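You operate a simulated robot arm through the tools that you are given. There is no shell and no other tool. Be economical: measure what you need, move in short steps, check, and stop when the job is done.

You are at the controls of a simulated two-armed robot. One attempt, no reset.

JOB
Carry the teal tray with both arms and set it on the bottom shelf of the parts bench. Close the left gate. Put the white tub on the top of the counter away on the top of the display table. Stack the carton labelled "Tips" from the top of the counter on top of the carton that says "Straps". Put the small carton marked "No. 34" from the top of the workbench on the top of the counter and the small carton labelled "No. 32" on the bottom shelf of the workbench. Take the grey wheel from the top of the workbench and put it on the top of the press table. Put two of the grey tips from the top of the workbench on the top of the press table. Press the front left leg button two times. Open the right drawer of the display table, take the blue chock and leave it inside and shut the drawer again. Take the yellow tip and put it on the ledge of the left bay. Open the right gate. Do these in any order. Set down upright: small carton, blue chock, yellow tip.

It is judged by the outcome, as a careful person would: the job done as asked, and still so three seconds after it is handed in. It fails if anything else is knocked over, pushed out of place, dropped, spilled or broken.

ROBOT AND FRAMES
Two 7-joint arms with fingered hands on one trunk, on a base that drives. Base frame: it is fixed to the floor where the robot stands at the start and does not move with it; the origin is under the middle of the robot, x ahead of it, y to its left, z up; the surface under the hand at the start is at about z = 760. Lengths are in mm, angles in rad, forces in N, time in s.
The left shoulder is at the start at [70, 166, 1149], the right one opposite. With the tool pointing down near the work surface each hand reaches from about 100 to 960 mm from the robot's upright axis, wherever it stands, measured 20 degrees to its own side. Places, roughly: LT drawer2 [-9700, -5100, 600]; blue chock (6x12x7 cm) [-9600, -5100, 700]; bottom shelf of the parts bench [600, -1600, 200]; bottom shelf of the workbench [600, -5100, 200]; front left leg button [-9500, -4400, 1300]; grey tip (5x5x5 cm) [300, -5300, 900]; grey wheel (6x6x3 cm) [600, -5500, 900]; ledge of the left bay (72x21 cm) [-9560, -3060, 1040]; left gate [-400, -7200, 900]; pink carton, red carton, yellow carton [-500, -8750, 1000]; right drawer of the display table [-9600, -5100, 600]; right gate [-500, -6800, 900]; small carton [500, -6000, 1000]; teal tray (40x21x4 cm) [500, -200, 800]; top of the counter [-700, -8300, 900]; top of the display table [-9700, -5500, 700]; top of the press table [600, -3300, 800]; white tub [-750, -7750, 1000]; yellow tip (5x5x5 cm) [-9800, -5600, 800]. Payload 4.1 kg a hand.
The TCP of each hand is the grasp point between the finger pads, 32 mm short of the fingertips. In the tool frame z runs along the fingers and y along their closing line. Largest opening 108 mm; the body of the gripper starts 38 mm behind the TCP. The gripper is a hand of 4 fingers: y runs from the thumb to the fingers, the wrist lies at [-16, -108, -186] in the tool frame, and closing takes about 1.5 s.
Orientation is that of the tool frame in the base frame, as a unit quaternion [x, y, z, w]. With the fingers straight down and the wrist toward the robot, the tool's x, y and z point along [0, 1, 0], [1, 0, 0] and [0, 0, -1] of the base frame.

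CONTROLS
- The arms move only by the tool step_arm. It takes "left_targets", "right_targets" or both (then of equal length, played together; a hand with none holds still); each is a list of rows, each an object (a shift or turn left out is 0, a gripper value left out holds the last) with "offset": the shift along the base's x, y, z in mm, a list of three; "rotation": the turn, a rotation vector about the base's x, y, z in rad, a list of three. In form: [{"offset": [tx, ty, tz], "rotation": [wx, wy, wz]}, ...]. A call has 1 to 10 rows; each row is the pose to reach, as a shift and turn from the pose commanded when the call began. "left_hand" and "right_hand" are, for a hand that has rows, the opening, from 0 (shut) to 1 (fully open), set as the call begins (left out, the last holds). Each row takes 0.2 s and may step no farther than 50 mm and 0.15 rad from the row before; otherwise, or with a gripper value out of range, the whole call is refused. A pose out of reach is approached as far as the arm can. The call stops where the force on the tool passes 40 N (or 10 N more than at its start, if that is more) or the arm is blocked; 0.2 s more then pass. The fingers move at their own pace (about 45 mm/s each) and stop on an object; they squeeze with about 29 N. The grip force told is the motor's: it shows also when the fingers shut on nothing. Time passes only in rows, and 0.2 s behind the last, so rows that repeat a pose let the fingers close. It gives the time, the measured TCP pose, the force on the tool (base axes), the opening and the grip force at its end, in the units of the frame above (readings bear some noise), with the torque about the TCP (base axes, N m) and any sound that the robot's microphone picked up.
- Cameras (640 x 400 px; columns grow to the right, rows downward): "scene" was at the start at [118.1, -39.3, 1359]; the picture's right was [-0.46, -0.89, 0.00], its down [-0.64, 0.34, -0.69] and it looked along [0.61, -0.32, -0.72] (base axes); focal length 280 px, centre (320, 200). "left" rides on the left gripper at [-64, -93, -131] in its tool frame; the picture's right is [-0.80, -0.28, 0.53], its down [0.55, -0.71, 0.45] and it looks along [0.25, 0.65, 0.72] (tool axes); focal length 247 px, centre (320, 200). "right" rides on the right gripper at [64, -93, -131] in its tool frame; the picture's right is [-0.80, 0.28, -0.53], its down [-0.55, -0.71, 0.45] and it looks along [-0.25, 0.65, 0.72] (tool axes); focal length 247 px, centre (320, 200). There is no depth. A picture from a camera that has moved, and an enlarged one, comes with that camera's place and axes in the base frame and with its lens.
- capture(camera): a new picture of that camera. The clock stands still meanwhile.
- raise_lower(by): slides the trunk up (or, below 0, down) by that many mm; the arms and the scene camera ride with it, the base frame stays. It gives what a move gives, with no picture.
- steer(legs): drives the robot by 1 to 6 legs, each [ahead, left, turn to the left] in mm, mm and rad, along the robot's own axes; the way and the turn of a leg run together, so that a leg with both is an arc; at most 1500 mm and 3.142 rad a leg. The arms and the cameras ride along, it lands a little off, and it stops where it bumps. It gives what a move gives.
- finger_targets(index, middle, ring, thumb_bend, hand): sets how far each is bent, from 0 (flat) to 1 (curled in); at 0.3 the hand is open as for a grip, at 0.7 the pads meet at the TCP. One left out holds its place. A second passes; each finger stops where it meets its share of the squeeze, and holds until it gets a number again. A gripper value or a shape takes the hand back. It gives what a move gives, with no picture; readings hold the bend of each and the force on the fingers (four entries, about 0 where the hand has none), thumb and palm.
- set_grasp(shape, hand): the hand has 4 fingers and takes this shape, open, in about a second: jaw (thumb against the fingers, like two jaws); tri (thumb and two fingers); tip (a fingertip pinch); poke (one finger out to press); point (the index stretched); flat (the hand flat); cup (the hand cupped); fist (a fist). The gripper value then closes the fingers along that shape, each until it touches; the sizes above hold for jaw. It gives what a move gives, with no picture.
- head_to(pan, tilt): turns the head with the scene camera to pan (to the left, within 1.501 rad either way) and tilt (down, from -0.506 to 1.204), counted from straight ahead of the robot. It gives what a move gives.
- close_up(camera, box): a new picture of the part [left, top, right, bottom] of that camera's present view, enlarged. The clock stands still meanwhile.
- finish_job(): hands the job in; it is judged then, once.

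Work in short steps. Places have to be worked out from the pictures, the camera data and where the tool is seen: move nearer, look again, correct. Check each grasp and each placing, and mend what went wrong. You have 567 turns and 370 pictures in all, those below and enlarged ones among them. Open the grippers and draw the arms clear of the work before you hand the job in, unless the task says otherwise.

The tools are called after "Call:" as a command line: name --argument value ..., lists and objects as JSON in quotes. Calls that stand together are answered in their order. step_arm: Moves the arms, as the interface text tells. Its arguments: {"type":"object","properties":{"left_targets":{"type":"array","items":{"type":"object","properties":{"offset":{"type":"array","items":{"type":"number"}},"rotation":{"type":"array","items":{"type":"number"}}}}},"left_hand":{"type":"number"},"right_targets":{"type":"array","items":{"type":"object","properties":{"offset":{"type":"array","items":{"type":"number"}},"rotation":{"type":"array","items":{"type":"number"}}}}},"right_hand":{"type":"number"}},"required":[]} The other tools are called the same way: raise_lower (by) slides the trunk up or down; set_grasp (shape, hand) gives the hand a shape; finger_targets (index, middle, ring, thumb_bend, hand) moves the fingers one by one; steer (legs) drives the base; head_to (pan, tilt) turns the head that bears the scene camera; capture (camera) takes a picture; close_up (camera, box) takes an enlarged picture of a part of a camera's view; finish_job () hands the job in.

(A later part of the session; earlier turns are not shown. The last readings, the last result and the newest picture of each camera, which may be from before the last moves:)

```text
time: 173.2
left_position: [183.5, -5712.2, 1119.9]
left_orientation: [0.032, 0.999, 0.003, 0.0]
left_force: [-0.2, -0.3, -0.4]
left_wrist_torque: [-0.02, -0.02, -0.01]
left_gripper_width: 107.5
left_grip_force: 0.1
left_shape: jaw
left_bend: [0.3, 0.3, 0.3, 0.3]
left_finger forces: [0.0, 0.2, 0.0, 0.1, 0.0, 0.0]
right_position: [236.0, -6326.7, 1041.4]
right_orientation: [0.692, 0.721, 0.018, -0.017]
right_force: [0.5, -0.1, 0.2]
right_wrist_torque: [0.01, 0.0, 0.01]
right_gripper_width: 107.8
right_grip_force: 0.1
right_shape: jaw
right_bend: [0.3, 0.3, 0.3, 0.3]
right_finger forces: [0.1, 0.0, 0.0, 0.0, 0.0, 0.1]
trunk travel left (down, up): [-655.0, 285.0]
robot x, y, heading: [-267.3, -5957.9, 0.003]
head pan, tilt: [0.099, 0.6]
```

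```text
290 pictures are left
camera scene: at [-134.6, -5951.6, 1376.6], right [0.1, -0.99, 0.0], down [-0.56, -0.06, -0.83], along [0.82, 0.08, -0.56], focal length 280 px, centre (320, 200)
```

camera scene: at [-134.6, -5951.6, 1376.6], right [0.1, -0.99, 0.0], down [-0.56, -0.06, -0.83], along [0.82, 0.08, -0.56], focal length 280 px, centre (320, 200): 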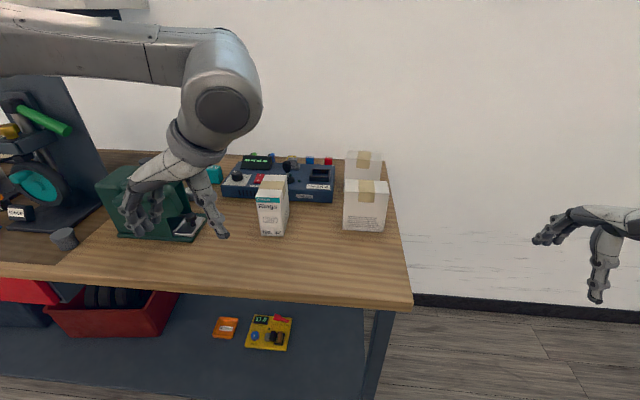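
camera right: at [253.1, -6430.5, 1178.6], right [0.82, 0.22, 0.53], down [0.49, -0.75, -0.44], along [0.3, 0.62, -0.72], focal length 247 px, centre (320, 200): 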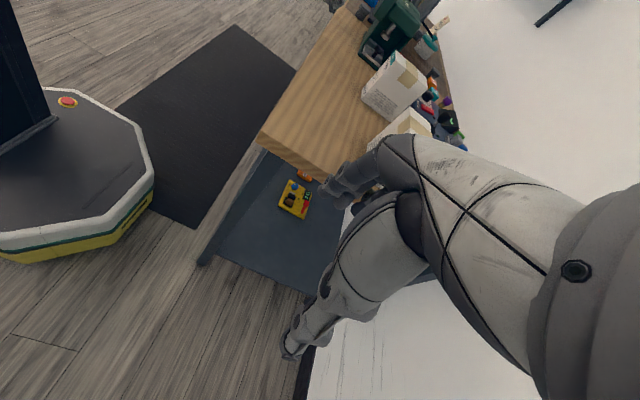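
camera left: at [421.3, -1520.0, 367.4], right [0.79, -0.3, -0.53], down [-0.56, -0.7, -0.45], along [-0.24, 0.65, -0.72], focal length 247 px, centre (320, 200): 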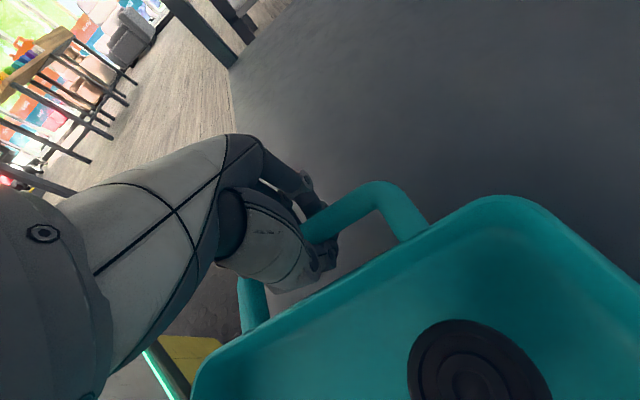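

Both clear. I drive 140 mm closer and move the left hand above carton 32 at about [460,-5774].

Call:
steer --legs '[[140, 0, 0]]'

Call:
step_arm --left_targets '[{"offset": [35, -15, 0], "rotation": [0, 0, 0.03]}, {"offset": [70, -30, 0], "rotation": [0, 0, 0.06]}, {"offset": [105, -46, 0], "rotation": [0, 0, 0.06]}, {"offset": [136, -62, 0], "rotation": [0, 0, 0.06]}]'

Call:
head_to --pan 0.25 --tilt 0.75

Call:
capture --camera "scene"

Call:
capture --camera "left"

```text
time: 174.5
left_position: [322.5, -5711.2, 1121.4]
left_orientation: [0.032, 0.999, 0.003, 0.001]
left_force: [-0.5, 0.6, 0.4]
left_wrist_torque: [-0.03, -0.03, -0.01]
left_gripper_width: 107.7
left_grip_force: 0.0
left_shape: jaw
left_bend: [0.3, 0.3, 0.3, 0.3]
left_finger forces: [0.1, 0.1, 0.1, 0.1, 0.1, 0.0]
right_position: [374.8, -6327.9, 1041.2]
right_orientation: [0.692, 0.721, 0.019, -0.016]
right_force: [-0.3, -0.1, 0.1]
right_wrist_torque: [-0.04, 0.0, 0.02]
right_gripper_width: 107.8
right_grip_force: 0.0
right_shape: jaw
right_bend: [0.3, 0.3, 0.3, 0.3]
right_finger forces: [0.0, 0.1, 0.1, 0.1, 0.1, 0.1]
trunk travel left (down, up): [-655.0, 285.0]
robot x, y, heading: [-131.1, -5957.2, -0.002]
head pan, tilt: [0.099, 0.6]
```

```text
time: 175.5
left_position: [459.3, -5773.4, 1119.5]
left_orientation: [0.001, 1.0, 0.002, 0.0]
left_force: [0.5, -0.9, -1.2]
left_wrist_torque: [-0.02, 0.03, 0.01]
left_gripper_width: 107.7
left_grip_force: 0.0
left_shape: jaw
left_bend: [0.3, 0.3, 0.3, 0.3]
left_finger forces: [0.0, 0.0, 0.0, 0.0, 0.0, 0.0]
right_position: [375.4, -6327.5, 1039.2]
right_orientation: [0.692, 0.721, 0.019, -0.018]
right_force: [0.6, 0.3, 0.1]
right_wrist_torque: [0.0, 0.03, 0.0]
right_gripper_width: 107.8
right_grip_force: 0.0
right_shape: jaw
right_bend: [0.3, 0.3, 0.3, 0.3]
right_finger forces: [0.0, 0.0, 0.0, 0.1, 0.1, 0.0]
trunk travel left (down, up): [-655.0, 285.0]
robot x, y, heading: [-129.5, -5956.1, -0.005]
head pan, tilt: [0.099, 0.6]
```

```text
time: 176.2
left_position: [458.2, -5772.8, 1119.0]
left_orientation: [0.002, 1.0, 0.003, 0.001]
left_force: [-0.2, -0.4, -0.3]
left_wrist_torque: [-0.02, -0.01, -0.02]
left_gripper_width: 107.7
left_grip_force: 0.0
left_shape: jaw
left_bend: [0.3, 0.3, 0.3, 0.3]
left_finger forces: [0.0, 0.0, 0.0, 0.1, 0.0, 0.1]
right_position: [376.0, -6326.8, 1040.6]
right_orientation: [0.693, 0.721, 0.018, -0.017]
right_force: [-0.1, -0.1, -0.4]
right_wrist_torque: [0.02, -0.03, 0.02]
right_gripper_width: 107.9
right_grip_force: 0.0
right_shape: jaw
right_bend: [0.3, 0.3, 0.3, 0.3]
right_finger forces: [0.1, 0.0, 0.0, 0.0, 0.1, 0.0]
trunk travel left (down, up): [-655.0, 285.0]
robot x, y, heading: [-131.3, -5958.6, -0.001]
head pan, tilt: [0.25, 0.75]
```

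```text
289 pictures are left
camera scene: at [-2.8, -5939.9, 1363.7], right [0.25, -0.97, 0.0], down [-0.66, -0.17, -0.73], along [0.71, 0.18, -0.68], focal length 280 px, centre (320, 200)
```

scene: 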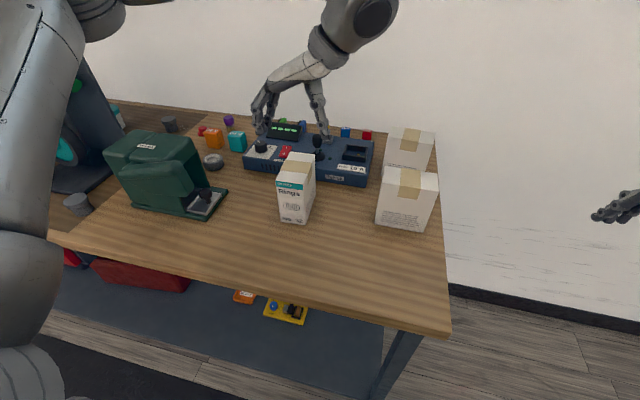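

```text
288 pictures are left
camera left: at [523.1, -5865.5, 1250.2], right [0.8, -0.28, -0.53], down [-0.55, -0.7, -0.45], along [-0.25, 0.65, -0.72], focal length 247 px, centre (320, 200)
```

left: 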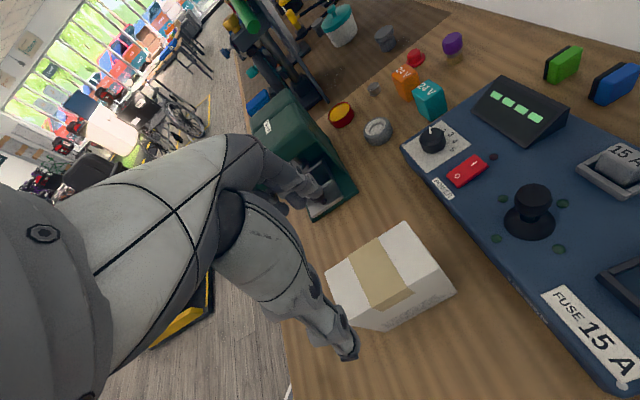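

Carton 32's centre is ≈[458,-5770]. I lower the left hand onto it in two steps.

Call:
step_arm --left_targets '[{"offset": [0, 3, -40]}, {"offset": [0, 3, -80]}, {"offset": [0, 3, -110]}, {"offset": [0, 3, -140]}, {"offset": [0, 3, -160]}]'

Call:
capture --camera "left"

Call:
close_up --camera "scene" --box '[220, 80, 400, 240]'

```text
time: 177.4
left_position: [458.4, -5769.5, 961.1]
left_orientation: [0.0, 1.0, 0.002, 0.002]
left_force: [2.1, 2.5, 8.3]
left_wrist_torque: [-0.07, -0.01, 0.03]
left_gripper_width: 107.7
left_grip_force: 0.1
left_shape: jaw
left_bend: [0.3, 0.3, 0.3, 0.3]
left_finger forces: [5.6, 0.1, 0.0, 0.1, 3.2, 0.0]
right_position: [375.0, -6327.8, 1041.2]
right_orientation: [0.692, 0.721, 0.019, -0.017]
right_force: [-0.2, 0.6, -0.7]
right_wrist_torque: [0.01, 0.03, 0.01]
right_gripper_width: 107.6
right_grip_force: 0.0
right_shape: jaw
right_bend: [0.3, 0.3, 0.3, 0.3]
right_finger forces: [0.0, 0.1, 0.1, 0.1, 0.0, 0.2]
trunk travel left (down, up): [-655.0, 285.0]
robot x, y, heading: [-129.2, -5960.1, 0.002]
head pan, tilt: [0.25, 0.75]
```

```text
287 pictures are left
camera left: at [522.4, -5862.0, 1091.9], right [0.8, -0.28, -0.53], down [-0.55, -0.7, -0.45], along [-0.24, 0.65, -0.72], focal length 247 px, centre (320, 200)
```

left: 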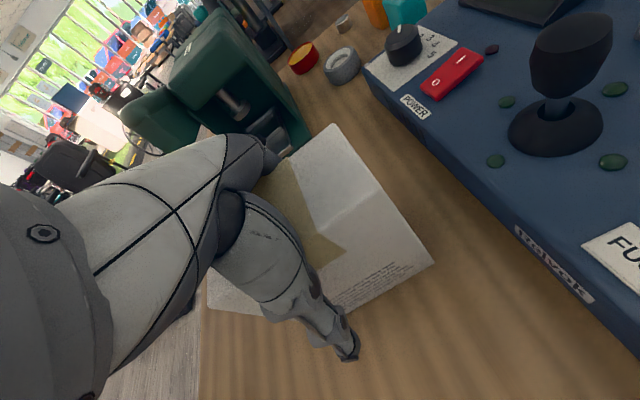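

```text
2.50 times, centred on (310, 160) of scene
camera zoom: at [-3.8, -5939.6, 1364.1], right [0.25, -0.97, 0.0], down [-0.66, -0.17, -0.73], along [0.71, 0.18, -0.68], focal length 701 px, centre (345, 300)
```

zoom: 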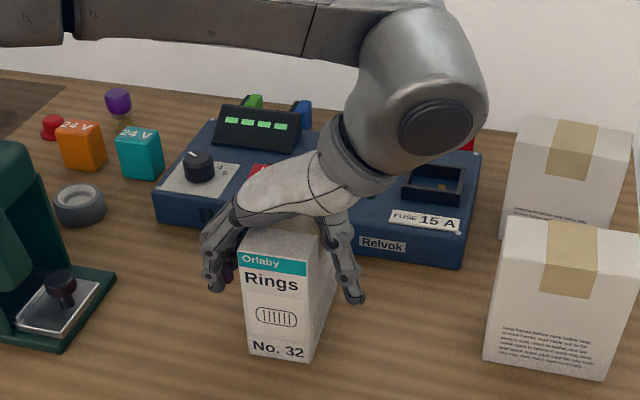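

The knuckles just touch the box top; I raise 12 mm and close the hand.

Call:
step_arm --left_targets '[{"offset": [0, 0, 12]}, {"offset": [0, 0, 12]}]'

Call:
step_arm --left_targets '[{"offset": [0, 0, 0]}, {"offset": [0, 0, 0]}, {"offset": [0, 0, 0]}, {"offset": [0, 0, 0]}, {"offset": [0, 0, 0]}, {"offset": [0, 0, 0]}, {"offset": [0, 0, 0]}]' --left_hand 0.0

Call:
close_up --camera "scene" --box '[220, 80, 400, 240]'

```text
time: 178.0
left_position: [458.4, -5770.1, 971.6]
left_orientation: [0.002, 1.0, 0.003, 0.001]
left_force: [-0.1, 0.1, 0.5]
left_wrist_torque: [-0.01, 0.0, -0.01]
left_gripper_width: 107.8
left_grip_force: 0.1
left_shape: jaw
left_bend: [0.3, 0.3, 0.3, 0.3]
left_finger forces: [0.1, 0.0, 0.0, 0.0, 0.0, 0.0]
right_position: [375.2, -6327.4, 1040.1]
right_orientation: [0.693, 0.721, 0.019, -0.017]
right_force: [0.0, 0.2, 0.2]
right_wrist_torque: [-0.02, 0.02, 0.01]
right_gripper_width: 107.9
right_grip_force: 0.1
right_shape: jaw
right_bend: [0.3, 0.3, 0.3, 0.3]
right_finger forces: [0.1, 0.0, 0.0, 0.0, 0.1, 0.0]
trunk travel left (down, up): [-655.0, 285.0]
robot x, y, heading: [-129.9, -5956.7, -0.002]
head pan, tilt: [0.25, 0.75]
```

```text
time: 179.6
left_position: [459.7, -5769.8, 971.7]
left_orientation: [0.002, 1.0, 0.003, 0.001]
left_force: [-0.8, 0.3, -0.3]
left_wrist_torque: [0.0, 0.0, 0.01]
left_gripper_width: 54.8
left_grip_force: 29.0
left_shape: jaw
left_bend: [0.74, 0.44, 0.42, 0.71]
left_finger forces: [14.5, 8.2, 3.6, 0.0, 26.2, 0.0]
right_position: [376.7, -6328.4, 1040.2]
right_orientation: [0.693, 0.721, 0.018, -0.017]
right_force: [0.1, 0.8, 0.1]
right_wrist_torque: [0.01, -0.04, -0.02]
right_gripper_width: 107.7
right_grip_force: 0.1
right_shape: jaw
right_bend: [0.3, 0.3, 0.3, 0.3]
right_finger forces: [0.1, 0.0, 0.0, 0.0, 0.1, 0.0]
trunk travel left (down, up): [-655.0, 285.0]
robot x, y, heading: [-128.6, -5958.3, -0.001]
head pan, tilt: [0.25, 0.75]
```

```text
2.50 times, centred on (310, 160) of scene
camera zoom: at [-2.5, -5940.0, 1363.6], right [0.25, -0.97, 0.0], down [-0.66, -0.17, -0.73], along [0.71, 0.18, -0.68], focal length 701 px, centre (345, 300)
```

zoom: 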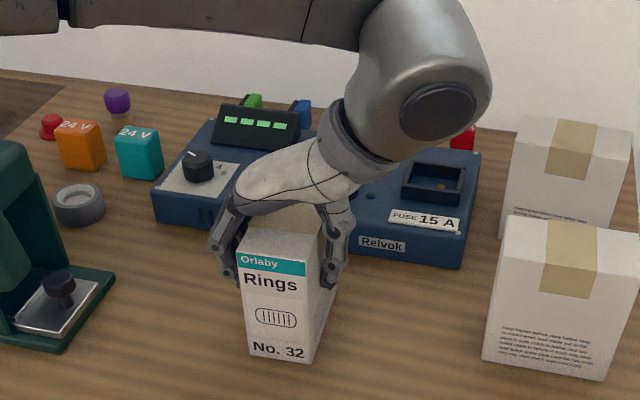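

Firm grip at 55 mm width. I lift it and back away, lower the trunk and view the bottom shelf.

Call:
step_arm --left_targets '[{"offset": [0, 0, 30]}, {"offset": [0, 0, 70]}]'

Call:
steer --legs '[[-480, 0, 0]]'

Call:
raise_lower --by -400

Call:
head_to --pan 0 --tilt 0.5

Call:
capture --camera "scene"

```text
time: 180.2
left_position: [457.5, -5771.4, 1042.9]
left_orientation: [0.002, 1.0, 0.002, 0.001]
left_force: [-0.2, -0.2, -2.1]
left_wrist_torque: [-0.01, 0.01, -0.01]
left_gripper_width: 54.6
left_grip_force: 29.1
left_shape: jaw
left_bend: [0.74, 0.44, 0.42, 0.71]
left_finger forces: [14.4, 8.3, 3.7, 0.0, 26.3, 0.1]
right_position: [374.8, -6327.6, 1040.4]
right_orientation: [0.692, 0.721, 0.019, -0.017]
right_force: [-0.5, -0.5, -0.5]
right_wrist_torque: [-0.01, -0.03, 0.0]
right_gripper_width: 107.7
right_grip_force: 0.0
right_shape: jaw
right_bend: [0.3, 0.3, 0.3, 0.3]
right_finger forces: [0.1, 0.0, 0.1, 0.0, 0.0, 0.1]
trunk travel left (down, up): [-655.0, 285.0]
robot x, y, heading: [-128.4, -5958.0, 0.001]
head pan, tilt: [0.25, 0.75]
```

```text
time: 183.1
left_position: [-21.7, -5771.8, 1042.5]
left_orientation: [0.004, 1.0, 0.002, 0.0]
left_force: [0.5, 0.3, -2.3]
left_wrist_torque: [0.02, 0.03, 0.0]
left_gripper_width: 55.0
left_grip_force: 28.5
left_shape: jaw
left_bend: [0.74, 0.44, 0.42, 0.71]
left_finger forces: [14.5, 8.2, 3.6, 0.0, 26.4, 0.0]
right_position: [-107.6, -6328.8, 1040.5]
right_orientation: [0.694, 0.72, 0.018, -0.017]
right_force: [-0.6, 0.7, -0.2]
right_wrist_torque: [-0.01, -0.03, 0.01]
right_gripper_width: 107.7
right_grip_force: 0.0
right_shape: jaw
right_bend: [0.3, 0.3, 0.3, 0.3]
right_finger forces: [0.1, 0.0, 0.1, 0.1, 0.0, 0.0]
trunk travel left (down, up): [-655.0, 285.0]
robot x, y, heading: [-610.2, -5958.3, -0.003]
head pan, tilt: [0.25, 0.75]
```

```text
time: 186.9
left_position: [-21.0, -5772.9, 641.2]
left_orientation: [0.004, 1.0, 0.002, 0.001]
left_force: [0.0, -0.7, -2.2]
left_wrist_torque: [-0.01, -0.01, -0.03]
left_gripper_width: 54.9
left_grip_force: 29.0
left_shape: jaw
left_bend: [0.74, 0.44, 0.42, 0.71]
left_finger forces: [14.4, 8.3, 3.6, 0.0, 26.3, 0.0]
right_position: [-107.0, -6327.3, 640.2]
right_orientation: [0.694, 0.72, 0.018, -0.017]
right_force: [0.5, -0.8, 0.0]
right_wrist_torque: [0.04, -0.04, 0.02]
right_gripper_width: 107.7
right_grip_force: 0.0
right_shape: jaw
right_bend: [0.3, 0.3, 0.3, 0.3]
right_finger forces: [0.1, 0.0, 0.0, 0.0, 0.0, 0.0]
trunk travel left (down, up): [-255.0, 685.0]
robot x, y, heading: [-609.6, -5958.5, -0.004]
head pan, tilt: [0.25, 0.75]
```

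```text
time: 187.7
left_position: [-21.4, -5772.2, 641.2]
left_orientation: [0.004, 1.0, 0.003, 0.001]
left_force: [-0.8, -0.1, -2.1]
left_wrist_torque: [0.03, 0.01, 0.02]
left_gripper_width: 54.6
left_grip_force: 29.3
left_shape: jaw
left_bend: [0.74, 0.44, 0.42, 0.71]
left_finger forces: [14.4, 8.2, 3.7, 0.1, 26.2, 0.0]
right_position: [-107.3, -6327.7, 639.7]
right_orientation: [0.694, 0.72, 0.018, -0.016]
right_force: [-1.3, 0.2, -0.5]
right_wrist_torque: [0.02, 0.05, -0.02]
right_gripper_width: 107.7
right_grip_force: 0.1
right_shape: jaw
right_bend: [0.3, 0.3, 0.3, 0.3]
right_finger forces: [0.0, 0.1, 0.1, 0.0, 0.0, 0.0]
trunk travel left (down, up): [-255.0, 685.0]
robot x, y, heading: [-613.7, -5959.0, -0.007]
head pan, tilt: [0.0, 0.499]
```

```text
284 pictures are left
camera scene: at [-473.3, -5960.3, 985.5], right [0.0, -1.0, 0.0], down [-0.48, 0.0, -0.88], along [0.88, 0.0, -0.48], focal length 280 px, centre (320, 200)
```

scene: 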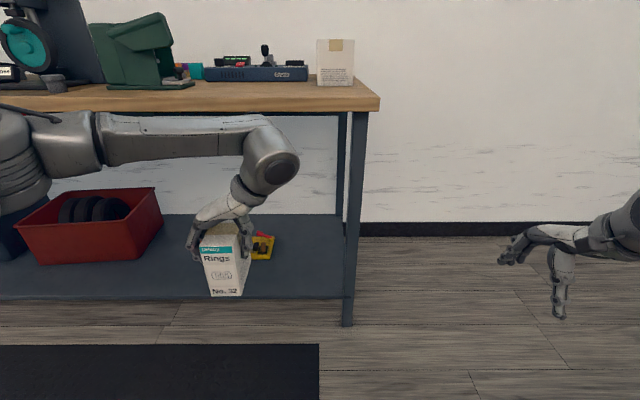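

Shelf z≈170–190. A free spot is right of the yellow gadget: carton at about [400,-5845]. I lower fully and shift right before driving in.

Call:
raise_lower --by -255

Call:
step_arm --left_targets '[{"offset": [0, 0, -20]}, {"offset": [0, 0, -40]}, {"offset": [0, 0, -60]}]'

Call:
steer --legs '[[0, -70, 0.005], [200, 0, 0]]'

Call:
head_to --pan 0.2 --tilt 0.5

Call:
capture --camera "scene"

```text
time: 190.3
left_position: [-22.3, -5772.1, 386.9]
left_orientation: [0.003, 1.0, 0.003, 0.0]
left_force: [0.7, -0.7, -2.1]
left_wrist_torque: [-0.02, -0.02, 0.0]
left_gripper_width: 54.6
left_grip_force: 28.9
left_shape: jaw
left_bend: [0.74, 0.44, 0.42, 0.71]
left_finger forces: [14.4, 8.2, 3.7, 0.1, 26.3, 0.0]
right_position: [-107.9, -6329.1, 385.0]
right_orientation: [0.694, 0.72, 0.018, -0.018]
right_force: [0.5, 0.0, 0.4]
right_wrist_torque: [0.0, -0.02, -0.01]
right_gripper_width: 107.6
right_grip_force: 0.0
right_shape: jaw
right_bend: [0.3, 0.3, 0.3, 0.3]
right_finger forces: [0.0, 0.0, 0.0, 0.0, 0.0, 0.0]
trunk travel left (down, up): [0.0, 940.0]
robot x, y, heading: [-610.1, -5958.4, -0.005]
head pan, tilt: [0.0, 0.499]
```

```text
time: 191.1
left_position: [-23.1, -5771.9, 326.3]
left_orientation: [0.003, 1.0, 0.002, 0.001]
left_force: [0.1, 0.1, -2.2]
left_wrist_torque: [0.01, 0.02, -0.02]
left_gripper_width: 54.6
left_grip_force: 29.3
left_shape: jaw
left_bend: [0.74, 0.44, 0.42, 0.71]
left_finger forces: [14.4, 8.2, 3.7, 0.0, 26.3, 0.1]
right_position: [-107.2, -6328.2, 384.5]
right_orientation: [0.694, 0.719, 0.018, -0.017]
right_force: [0.0, 0.6, -0.3]
right_wrist_torque: [0.0, 0.03, -0.02]
right_gripper_width: 107.4
right_grip_force: 0.0
right_shape: jaw
right_bend: [0.3, 0.3, 0.3, 0.3]
right_finger forces: [0.0, 0.0, 0.0, 0.1, 0.0, 0.0]
trunk travel left (down, up): [0.0, 940.0]
robot x, y, heading: [-609.0, -5959.1, -0.004]
head pan, tilt: [0.0, 0.499]
```

```text
time: 193.3
left_position: [178.0, -5838.0, 326.3]
left_orientation: [0.0, 1.0, 0.003, 0.001]
left_force: [-0.2, -0.4, -2.1]
left_wrist_torque: [0.01, 0.03, 0.0]
left_gripper_width: 54.9
left_grip_force: 29.2
left_shape: jaw
left_bend: [0.74, 0.44, 0.42, 0.71]
left_finger forces: [14.5, 8.1, 3.6, 0.0, 26.4, 0.0]
right_position: [96.6, -6393.3, 384.8]
right_orientation: [0.691, 0.722, 0.018, -0.018]
right_force: [0.1, -0.4, -0.3]
right_wrist_torque: [0.0, 0.04, 0.01]
right_gripper_width: 107.8
right_grip_force: 0.1
right_shape: jaw
right_bend: [0.3, 0.3, 0.3, 0.3]
right_finger forces: [0.1, 0.0, 0.0, 0.1, 0.1, 0.1]
trunk travel left (down, up): [0.0, 940.0]
robot x, y, heading: [-410.9, -6028.1, 0.005]
head pan, tilt: [0.0, 0.499]
```

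```text
time: 194.1
left_position: [177.7, -5837.9, 326.7]
left_orientation: [0.0, 1.0, 0.002, 0.0]
left_force: [0.1, 0.0, -2.0]
left_wrist_torque: [-0.01, 0.01, 0.02]
left_gripper_width: 54.6
left_grip_force: 29.4
left_shape: jaw
left_bend: [0.74, 0.44, 0.42, 0.71]
left_finger forces: [14.5, 8.2, 3.7, 0.1, 26.4, 0.0]
right_position: [96.8, -6395.1, 385.0]
right_orientation: [0.691, 0.722, 0.017, -0.017]
right_force: [0.4, 0.1, 0.2]
right_wrist_torque: [0.0, -0.03, 0.03]
right_gripper_width: 107.8
right_grip_force: 0.1
right_shape: jaw
right_bend: [0.3, 0.3, 0.3, 0.3]
right_finger forces: [0.0, 0.0, 0.1, 0.0, 0.0, 0.0]
trunk travel left (down, up): [0.0, 940.0]
robot x, y, heading: [-411.1, -6028.8, 0.006]
head pan, tilt: [0.201, 0.499]
```

```text
283 pictures are left
camera scene: at [-274.0, -6011.2, 730.6], right [0.2, -0.98, 0.0], down [-0.47, -0.1, -0.88], along [0.86, 0.18, -0.48], focal length 280 px, centre (320, 200)
```

scene: 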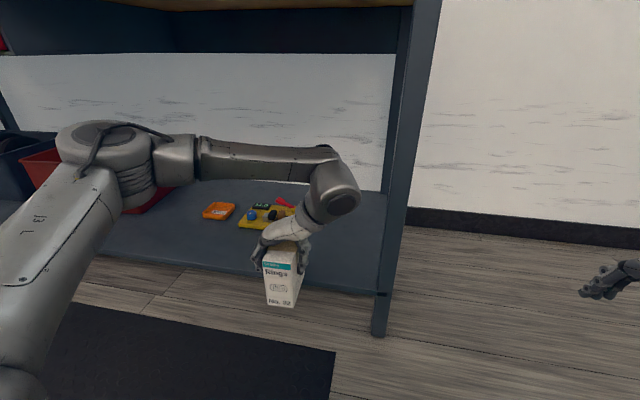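

Path is clear and the elbow is below the apron. I drive in 215 mm.

Call:
steer --legs '[[215, 0, -0.004]]'

Call:
capture --camera "scene"

```text
time: 195.7
left_position: [395.1, -5840.2, 327.6]
left_orientation: [0.002, 1.0, 0.003, 0.0]
left_force: [0.1, -0.5, -2.3]
left_wrist_torque: [0.01, 0.01, -0.04]
left_gripper_width: 54.7
left_grip_force: 28.7
left_shape: jaw
left_bend: [0.74, 0.44, 0.42, 0.71]
left_finger forces: [14.5, 8.2, 3.7, 0.0, 26.3, 0.0]
right_position: [311.7, -6397.3, 384.9]
right_orientation: [0.693, 0.721, 0.017, -0.017]
right_force: [-0.4, -0.1, -0.4]
right_wrist_torque: [-0.01, -0.06, -0.02]
right_gripper_width: 107.6
right_grip_force: 0.1
right_shape: jaw
right_bend: [0.3, 0.3, 0.3, 0.3]
right_finger forces: [0.1, 0.1, 0.0, 0.0, 0.1, 0.0]
trunk travel left (down, up): [0.0, 940.0]
robot x, y, heading: [-195.8, -6024.3, -0.003]
head pan, tilt: [0.201, 0.499]
```

```text
282 pictures are left
camera scene: at [-57.4, -6011.7, 730.6], right [0.2, -0.98, 0.0], down [-0.47, -0.09, -0.88], along [0.86, 0.17, -0.48], focal length 280 px, centre (320, 200)
```

scene: 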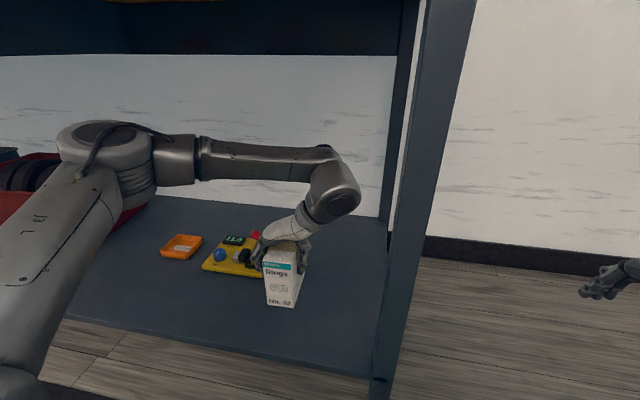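

Now I lower toward the shelf (contact expected near TCP z≈250).

Call:
step_arm --left_targets '[{"offset": [0, 0, -20]}, {"offset": [0, 0, -40]}, {"offset": [0, 0, -55]}]'

Call:
step_arm --left_targets '[{"offset": [0, 0, -4]}, {"offset": [0, 0, -8]}, {"offset": [0, 0, -12]}, {"offset": [0, 0, -16]}, {"offset": [0, 0, -20]}, {"offset": [0, 0, -24]}, {"offset": [0, 0, -28]}, {"offset": [0, 0, -32]}, {"offset": [0, 0, -36]}, {"offset": [0, 0, -40]}]'

Call:
capture --camera "scene"

```text
time: 196.5
left_position: [394.6, -5840.7, 272.3]
left_orientation: [0.002, 1.0, 0.003, 0.0]
left_force: [-0.4, -0.5, -2.2]
left_wrist_torque: [0.01, -0.02, 0.02]
left_gripper_width: 54.4
left_grip_force: 29.1
left_shape: jaw
left_bend: [0.74, 0.44, 0.42, 0.71]
left_finger forces: [14.5, 8.3, 3.7, 0.0, 26.4, 0.1]
right_position: [311.1, -6396.1, 385.4]
right_orientation: [0.693, 0.72, 0.017, -0.017]
right_force: [-0.1, -0.3, 0.0]
right_wrist_torque: [-0.02, 0.01, 0.01]
right_gripper_width: 107.6
right_grip_force: 0.0
right_shape: jaw
right_bend: [0.3, 0.3, 0.3, 0.3]
right_finger forces: [0.0, 0.0, 0.0, 0.0, 0.0, 0.1]
trunk travel left (down, up): [0.0, 940.0]
robot x, y, heading: [-193.2, -6027.2, 0.001]
head pan, tilt: [0.201, 0.499]
```

```text
time: 197.2
left_position: [396.4, -5840.2, 269.1]
left_orientation: [0.001, 1.0, 0.003, 0.004]
left_force: [-8.6, 0.2, 28.0]
left_wrist_torque: [-0.01, 0.26, -0.08]
left_gripper_width: 55.9
left_grip_force: 29.0
left_shape: jaw
left_bend: [0.74, 0.44, 0.42, 0.71]
left_finger forces: [17.0, 9.7, 4.0, 0.0, 29.6, 0.0]
right_position: [310.7, -6397.3, 385.5]
right_orientation: [0.692, 0.721, 0.019, -0.017]
right_force: [0.9, -1.0, 0.4]
right_wrist_torque: [-0.04, 0.01, 0.0]
right_gripper_width: 107.9
right_grip_force: 0.0
right_shape: jaw
right_bend: [0.3, 0.3, 0.3, 0.3]
right_finger forces: [0.0, 0.1, 0.0, 0.1, 0.0, 0.0]
trunk travel left (down, up): [0.0, 940.0]
robot x, y, heading: [-197.1, -6025.9, -0.002]
head pan, tilt: [0.201, 0.499]
stopped in row 3 (left hand): the force on the tool passed its limit at 44 N (the readings are from after the stop); the commanded pose is now the measured one
```

```text
281 pictures are left
camera scene: at [-59.5, -6012.1, 731.3], right [0.2, -0.98, 0.0], down [-0.47, -0.09, -0.88], along [0.86, 0.17, -0.48], focal length 280 px, centre (320, 200)
```

scene: 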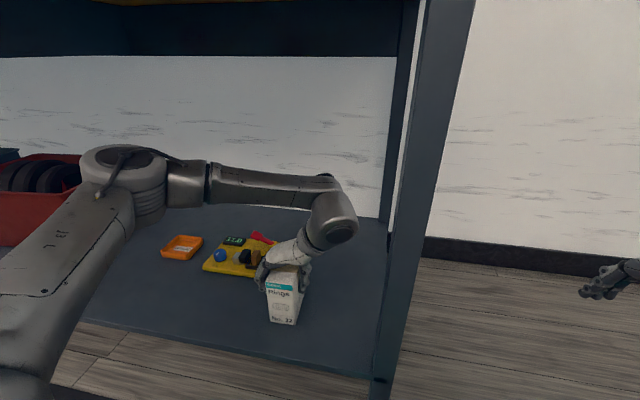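

Contact at TCP 268, so the shelf is at ≈178. I open and lift straight up.

Call:
step_arm --left_targets '[{"offset": [0, 0, 1]}, {"offset": [0, 0, 1]}, {"offset": [0, 0, 1]}, {"offset": [0, 0, 1]}, {"offset": [0, 0, 1]}, {"offset": [0, 0, 1]}, {"offset": [0, 0, 1]}, {"offset": [0, 0, 1]}]' --left_hand 1.0

Call:
step_arm --left_targets '[{"offset": [0, 0, 30]}, {"offset": [0, 0, 70]}, {"offset": [0, 0, 110]}]'

Call:
capture --camera "scene"

```text
time: 199.1
left_position: [396.2, -5841.0, 268.6]
left_orientation: [0.002, 1.0, 0.003, 0.002]
left_force: [-0.2, 0.2, 0.0]
left_wrist_torque: [-0.02, 0.02, 0.02]
left_gripper_width: 107.5
left_grip_force: 0.1
left_shape: jaw
left_bend: [0.3, 0.3, 0.3, 0.3]
left_finger forces: [0.4, 0.0, 0.0, 0.1, 0.1, 0.0]
right_position: [311.1, -6396.6, 384.9]
right_orientation: [0.693, 0.72, 0.018, -0.018]
right_force: [0.3, -0.2, 0.1]
right_wrist_torque: [0.02, 0.04, 0.0]
right_gripper_width: 107.9
right_grip_force: 0.1
right_shape: jaw
right_bend: [0.3, 0.3, 0.3, 0.3]
right_finger forces: [0.0, 0.0, 0.1, 0.0, 0.0, 0.1]
trunk travel left (down, up): [0.0, 940.0]
robot x, y, heading: [-192.5, -6028.9, -0.003]
head pan, tilt: [0.201, 0.499]
```

```text
time: 199.8
left_position: [395.1, -5840.3, 376.8]
left_orientation: [0.002, 1.0, 0.002, 0.001]
left_force: [0.1, -0.1, -0.1]
left_wrist_torque: [0.0, 0.02, 0.02]
left_gripper_width: 107.5
left_grip_force: 0.0
left_shape: jaw
left_bend: [0.3, 0.3, 0.3, 0.3]
left_finger forces: [0.0, 0.0, 0.1, 0.0, 0.0, 0.0]
right_position: [312.2, -6396.9, 384.2]
right_orientation: [0.693, 0.721, 0.017, -0.017]
right_force: [0.4, 0.9, -0.9]
right_wrist_torque: [0.01, 0.01, 0.01]
right_gripper_width: 107.9
right_grip_force: 0.1
right_shape: jaw
right_bend: [0.3, 0.3, 0.3, 0.3]
right_finger forces: [0.0, 0.0, 0.1, 0.0, 0.0, 0.1]
trunk travel left (down, up): [0.0, 940.0]
robot x, y, heading: [-191.6, -6029.7, -0.003]
head pan, tilt: [0.201, 0.499]
```

```text
280 pictures are left
camera scene: at [-57.5, -6011.7, 730.5], right [0.2, -0.98, 0.0], down [-0.47, -0.09, -0.88], along [0.86, 0.17, -0.48], focal length 280 px, centre (320, 200)
```

scene: 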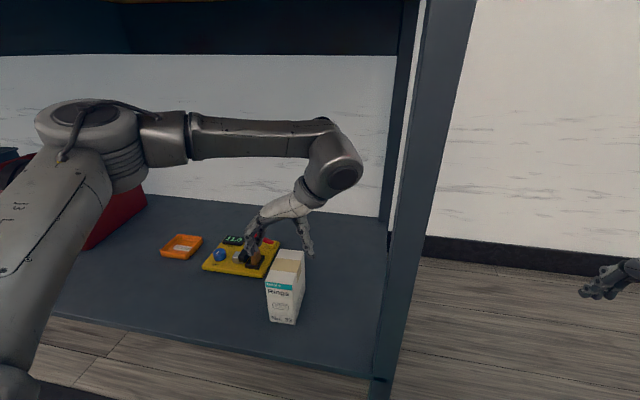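

Carton 32 stands upright on the shelf. I back out, raise the trunk, and look at the wheel and its surroundings.

Call:
steer --legs '[[-350, 0, 0]]'

Call:
raise_lower --by 400

Call:
raise_lower --by 400

Call:
steer --legs '[[330, 60, 0]]'

Call:
head_to --pan 0.45 --tilt 0.75

Call:
capture --camera "scene"

```text
time: 202.1
left_position: [47.5, -5840.3, 376.7]
left_orientation: [0.002, 1.0, 0.003, 0.003]
left_force: [-0.3, 0.8, 0.3]
left_wrist_torque: [0.01, 0.02, 0.01]
left_gripper_width: 107.7
left_grip_force: 0.1
left_shape: jaw
left_bend: [0.3, 0.3, 0.3, 0.3]
left_finger forces: [0.0, 0.0, 0.0, 0.0, 0.0, 0.0]
right_position: [-36.4, -6395.8, 384.6]
right_orientation: [0.693, 0.721, 0.017, -0.017]
right_force: [0.3, -0.4, 0.3]
right_wrist_torque: [-0.01, -0.02, 0.0]
right_gripper_width: 107.8
right_grip_force: 0.1
right_shape: jaw
right_bend: [0.3, 0.3, 0.3, 0.3]
right_finger forces: [0.0, 0.1, 0.0, 0.1, 0.0, 0.0]
trunk travel left (down, up): [0.0, 940.0]
robot x, y, heading: [-541.1, -6024.4, 0.001]
head pan, tilt: [0.201, 0.499]
```

```text
time: 205.9
left_position: [47.0, -5839.1, 777.5]
left_orientation: [0.002, 1.0, 0.002, 0.003]
left_force: [-1.1, -0.7, -0.7]
left_wrist_torque: [-0.01, 0.01, 0.02]
left_gripper_width: 107.5
left_grip_force: 0.1
left_shape: jaw
left_bend: [0.3, 0.3, 0.3, 0.3]
left_finger forces: [0.0, 0.1, 0.0, 0.0, 0.1, 0.0]
right_position: [-37.1, -6396.6, 784.7]
right_orientation: [0.693, 0.72, 0.018, -0.017]
right_force: [-0.1, 0.6, 0.2]
right_wrist_torque: [-0.01, 0.0, 0.01]
right_gripper_width: 107.9
right_grip_force: 0.0
right_shape: jaw
right_bend: [0.3, 0.3, 0.3, 0.3]
right_finger forces: [0.1, 0.0, 0.0, 0.1, 0.0, 0.0]
trunk travel left (down, up): [-400.0, 540.0]
robot x, y, heading: [-539.7, -6026.1, 0.001]
head pan, tilt: [0.201, 0.499]
```

```text
time: 209.8
left_position: [47.0, -5839.9, 1176.0]
left_orientation: [0.002, 1.0, 0.003, 0.002]
left_force: [0.2, -0.1, 0.4]
left_wrist_torque: [-0.02, -0.02, 0.05]
left_gripper_width: 107.8
left_grip_force: 0.0
left_shape: jaw
left_bend: [0.3, 0.3, 0.3, 0.3]
left_finger forces: [0.0, 0.0, 0.0, 0.0, 0.1, 0.0]
right_position: [-37.2, -6395.4, 1185.6]
right_orientation: [0.694, 0.72, 0.017, -0.016]
right_force: [-0.1, -0.4, 0.9]
right_wrist_torque: [0.05, 0.02, 0.01]
right_gripper_width: 107.7
right_grip_force: 0.0
right_shape: jaw
right_bend: [0.3, 0.3, 0.3, 0.3]
right_finger forces: [0.0, 0.0, 0.1, 0.0, 0.0, 0.1]
trunk travel left (down, up): [-800.0, 140.0]
robot x, y, heading: [-543.0, -6028.3, -0.001]
head pan, tilt: [0.201, 0.499]
```

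```text
time: 212.0
left_position: [374.1, -5779.7, 1178.0]
left_orientation: [0.002, 1.0, 0.004, 0.004]
left_force: [-0.4, 0.1, -0.2]
left_wrist_torque: [-0.01, 0.01, -0.01]
left_gripper_width: 107.8
left_grip_force: 0.1
left_shape: jaw
left_bend: [0.3, 0.3, 0.3, 0.3]
left_finger forces: [0.1, 0.0, 0.1, 0.0, 0.0, 0.0]
right_position: [290.1, -6337.7, 1185.2]
right_orientation: [0.693, 0.721, 0.018, -0.016]
right_force: [0.2, 0.1, -0.7]
right_wrist_torque: [-0.02, -0.02, -0.01]
right_gripper_width: 107.4
right_grip_force: 0.0
right_shape: jaw
right_bend: [0.3, 0.3, 0.3, 0.3]
right_finger forces: [0.0, 0.0, 0.1, 0.1, 0.1, 0.1]
trunk travel left (down, up): [-800.0, 140.0]
robot x, y, heading: [-215.8, -5966.9, 0.003]
head pan, tilt: [0.201, 0.499]
```

```text
time: 212.7
left_position: [376.9, -5781.0, 1176.8]
left_orientation: [0.001, 1.0, 0.002, 0.002]
left_force: [-0.1, 0.2, -0.3]
left_wrist_torque: [-0.01, 0.02, 0.0]
left_gripper_width: 107.8
left_grip_force: 0.0
left_shape: jaw
left_bend: [0.3, 0.3, 0.3, 0.3]
left_finger forces: [0.0, 0.1, 0.0, 0.1, 0.0, 0.1]
right_position: [291.8, -6336.3, 1184.5]
right_orientation: [0.693, 0.72, 0.018, -0.016]
right_force: [0.3, -0.2, 0.1]
right_wrist_torque: [-0.01, -0.01, 0.01]
right_gripper_width: 107.8
right_grip_force: 0.0
right_shape: jaw
right_bend: [0.3, 0.3, 0.3, 0.3]
right_finger forces: [0.0, 0.1, 0.0, 0.1, 0.0, 0.0]
trunk travel left (down, up): [-800.0, 140.0]
robot x, y, heading: [-209.3, -5969.4, -0.001]
head pan, tilt: [0.45, 0.75]
```

```text
279 pictures are left
camera scene: at [-90.9, -5933.5, 1508.6], right [0.43, -0.9, 0.0], down [-0.61, -0.3, -0.73], along [0.66, 0.32, -0.68], focal length 280 px, centre (320, 200)
```

scene: 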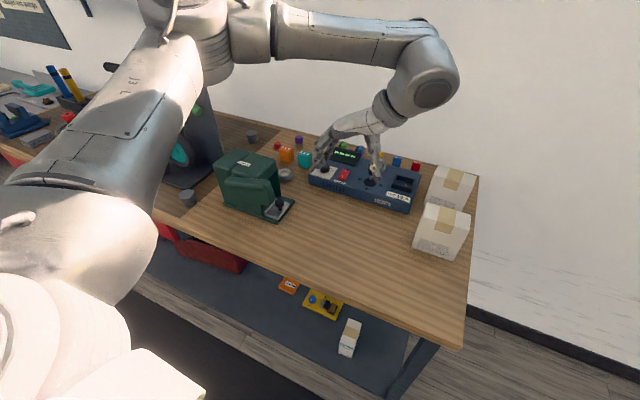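

Call:
close_up --camera "scene" --box '[170, 110, 330, 230]'

Call:
capture --camera "left"

```text
3.33 times, centred on (250, 170) of scene
camera zoom: at [-90.9, -5933.5, 1508.6], right [0.43, -0.9, 0.0], down [-0.61, -0.3, -0.73], along [0.66, 0.32, -0.68], focal length 935 px, centre (553, 300)
```

zoom: 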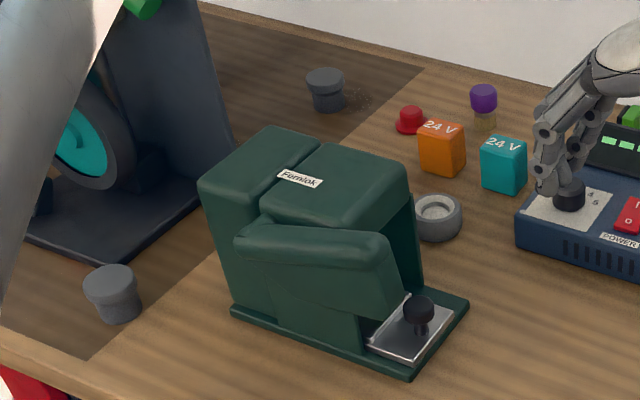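

```text
277 pictures are left
camera left: at [439.6, -5872.6, 1307.1], right [0.8, -0.28, -0.53], down [-0.55, -0.7, -0.45], along [-0.24, 0.65, -0.72], focal length 247 px, centre (320, 200)
```

left: 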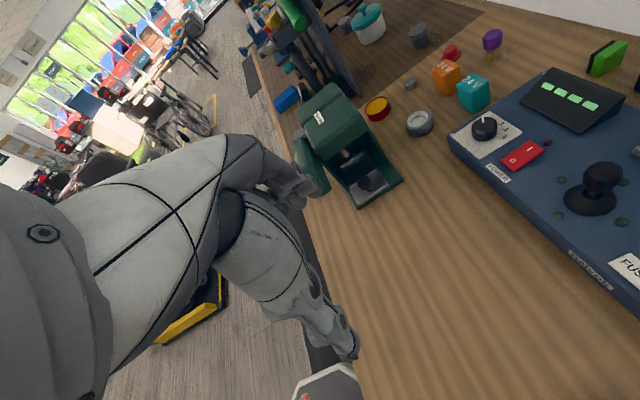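

Wheel ≈[566,-5478]; front grey tip A ≈[321,-5267]; another tip B ≈[712,-5230]. From here the left forearm clears the green machine. I move in and bring the left hand above the wheel.

Call:
steer --legs '[[75, 0, 0]]'

Call:
step_arm --left_targets '[{"offset": [16, 43, 0]}, {"offset": [32, 86, 0]}, {"offset": [48, 130, 0]}, {"offset": [64, 173, 0]}, {"offset": [80, 216, 0]}, {"offset": [97, 260, 0]}, {"offset": [114, 303, 0]}, {"offset": [114, 303, 0]}]'

Call:
capture --camera "scene"

```text
time: 213.8
left_position: [446.9, -5780.0, 1179.4]
left_orientation: [0.002, 1.0, 0.003, 0.005]
left_force: [-0.1, 0.2, 1.2]
left_wrist_torque: [0.01, -0.02, -0.04]
left_gripper_width: 107.6
left_grip_force: 0.0
left_shape: jaw
left_bend: [0.3, 0.3, 0.3, 0.3]
left_finger forces: [0.1, 0.1, 0.1, 0.0, 0.0, 0.0]
right_position: [362.0, -6338.0, 1187.1]
right_orientation: [0.694, 0.72, 0.019, -0.016]
right_force: [-0.7, 0.4, 0.6]
right_wrist_torque: [0.03, -0.02, -0.03]
right_gripper_width: 107.7
right_grip_force: 0.2
right_shape: jaw
right_bend: [0.3, 0.3, 0.3, 0.3]
right_finger forces: [0.0, 0.0, 0.1, 0.1, 0.0, 0.0]
trunk travel left (down, up): [-800.0, 140.0]
robot x, y, heading: [-139.3, -5966.3, -0.001]
head pan, tilt: [0.45, 0.75]
```

```text
time: 215.6
left_position: [563.4, -5477.3, 1177.7]
left_orientation: [0.002, 1.0, 0.003, 0.002]
left_force: [-0.2, -0.5, -0.7]
left_wrist_torque: [0.05, 0.01, 0.01]
left_gripper_width: 107.9
left_grip_force: 0.0
left_shape: jaw
left_bend: [0.3, 0.3, 0.3, 0.3]
left_finger forces: [0.1, 0.1, 0.0, 0.1, 0.0, 0.0]
right_position: [365.2, -6338.0, 1185.1]
right_orientation: [0.693, 0.72, 0.017, -0.017]
right_force: [0.2, 0.9, -1.0]
right_wrist_torque: [0.01, -0.01, 0.01]
right_gripper_width: 107.9
right_grip_force: 0.0
right_shape: jaw
right_bend: [0.3, 0.3, 0.3, 0.3]
right_finger forces: [0.1, 0.1, 0.0, 0.1, 0.0, 0.1]
trunk travel left (down, up): [-800.0, 140.0]
robot x, y, heading: [-137.9, -5968.1, -0.002]
head pan, tilt: [0.45, 0.75]
```

```text
276 pictures are left
camera scene: at [-17.9, -5934.2, 1508.7], right [0.43, -0.9, 0.0], down [-0.61, -0.3, -0.73], along [0.66, 0.32, -0.68], focal length 280 px, centre (320, 200)
```

scene: 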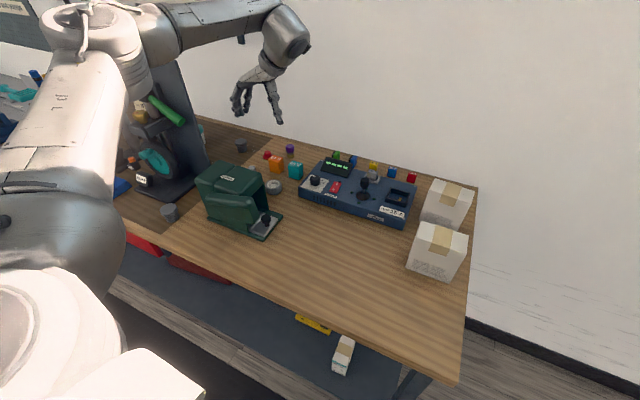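

Reach is fine. I keep the trunk high so the forearm slopes down over the machine, and lower by the arm, checking midway.

Call:
step_arm --left_targets '[{"offset": [2, -1, -40]}, {"offset": [2, -1, -80]}, {"offset": [2, -1, -120]}, {"offset": [2, -1, -150]}]' --left_hand 0.85

Call:
capture --camera "scene"

Call:
capture --camera "left"

```text
time: 216.6
left_position: [565.7, -5477.5, 1027.0]
left_orientation: [0.003, 1.0, 0.003, 0.002]
left_force: [0.5, -0.4, -0.5]
left_wrist_torque: [0.01, 0.02, -0.02]
left_gripper_width: 92.1
left_grip_force: 0.1
left_shape: jaw
left_bend: [0.26, 0.33, 0.31, 0.49]
left_finger forces: [0.1, 0.0, 0.1, 0.0, 0.0, 0.0]
right_position: [367.5, -6335.2, 1185.4]
right_orientation: [0.692, 0.721, 0.018, -0.017]
right_force: [0.4, 0.1, 0.1]
right_wrist_torque: [0.0, -0.01, 0.0]
right_gripper_width: 108.0
right_grip_force: 0.1
right_shape: jaw
right_bend: [0.3, 0.3, 0.3, 0.3]
right_finger forces: [0.0, 0.0, 0.1, 0.0, 0.0, 0.0]
trunk travel left (down, up): [-800.0, 140.0]
robot x, y, heading: [-134.4, -5967.8, -0.004]
head pan, tilt: [0.45, 0.75]
```

```text
275 pictures are left
camera scene: at [-16.5, -5932.9, 1508.6], right [0.43, -0.9, 0.0], down [-0.62, -0.3, -0.73], along [0.66, 0.32, -0.68], focal length 280 px, centre (320, 200)
```

scene: 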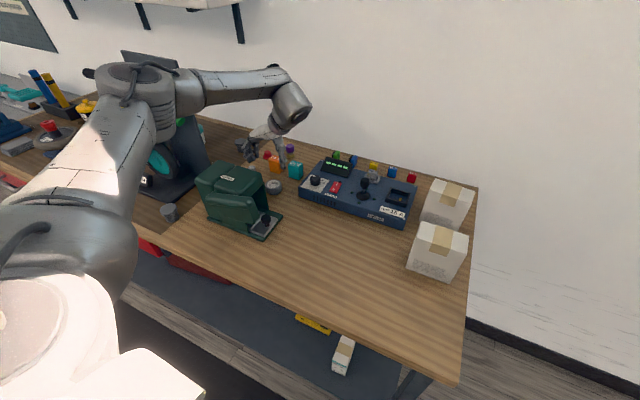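

```text
274 pictures are left
camera left: at [629.3, -5569.6, 1156.9], right [0.8, -0.28, -0.53], down [-0.55, -0.7, -0.45], along [-0.24, 0.65, -0.72], focal length 247 px, centre (320, 200)
```

left: 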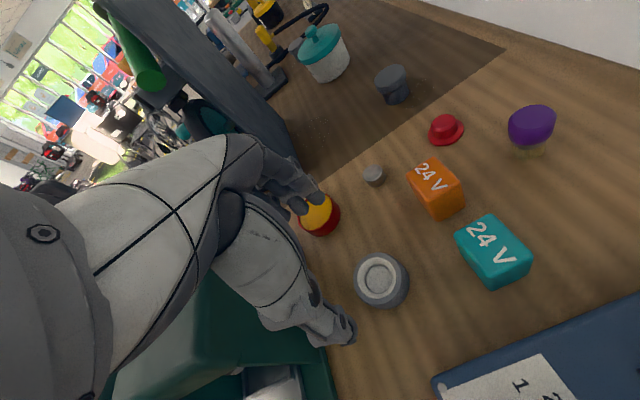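

The view confirms the wheel at ≈[570,-5477], with clearance to the cup. I lower to z≈917.

Call:
step_arm --left_targets '[{"offset": [2, 0, -40]}, {"offset": [4, 0, -75]}, {"offset": [4, 0, -100]}, {"offset": [4, 0, -110]}]'

Call:
close_up --camera "scene" --box '[180, 110, 340, 230]'

Call:
close_up --camera "left" --box '[240, 140, 480, 340]'

```text
time: 217.6
left_position: [569.8, -5477.2, 916.7]
left_orientation: [0.002, 1.0, 0.003, 0.002]
left_force: [0.2, -0.9, 0.3]
left_wrist_torque: [-0.02, 0.01, -0.01]
left_gripper_width: 91.9
left_grip_force: 0.0
left_shape: jaw
left_bend: [0.26, 0.33, 0.31, 0.49]
left_finger forces: [0.0, 0.0, 0.0, 0.1, 0.1, 0.0]
right_position: [366.7, -6337.3, 1184.7]
right_orientation: [0.693, 0.72, 0.018, -0.017]
right_force: [-0.6, 0.2, -0.1]
right_wrist_torque: [-0.02, -0.02, -0.02]
right_gripper_width: 107.6
right_grip_force: 0.0
right_shape: jaw
right_bend: [0.3, 0.3, 0.3, 0.3]
right_finger forces: [0.1, 0.0, 0.0, 0.0, 0.1, 0.0]
trunk travel left (down, up): [-800.0, 140.0]
robot x, y, heading: [-142.3, -5965.7, 0.004]
head pan, tilt: [0.45, 0.75]
```

```text
3.33 times, centred on (260, 170) of scene
camera zoom: at [-17.2, -5933.5, 1508.6], right [0.43, -0.9, 0.0], down [-0.61, -0.3, -0.73], along [0.66, 0.32, -0.68], focal length 935 px, centre (520, 300)
```

zoom: 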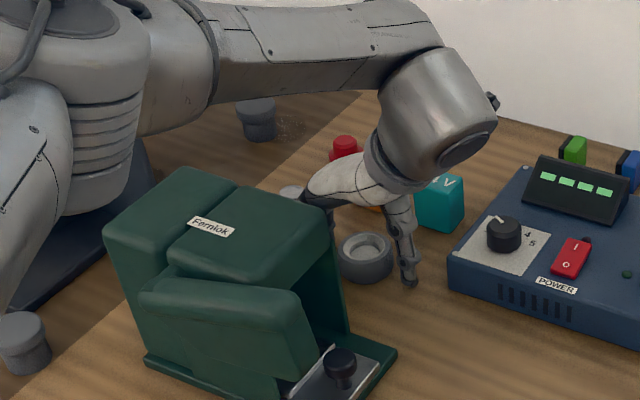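

```text
2.00 times, centred on (360, 240) of left
camera zoom: at [632.9, -5570.1, 1046.9], right [0.8, -0.28, -0.53], down [-0.55, -0.7, -0.45], along [-0.24, 0.65, -0.72], focal length 494 px, centre (240, 120)
```

zoom: 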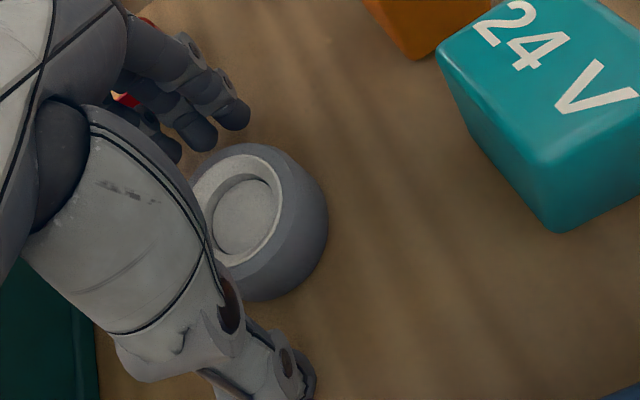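

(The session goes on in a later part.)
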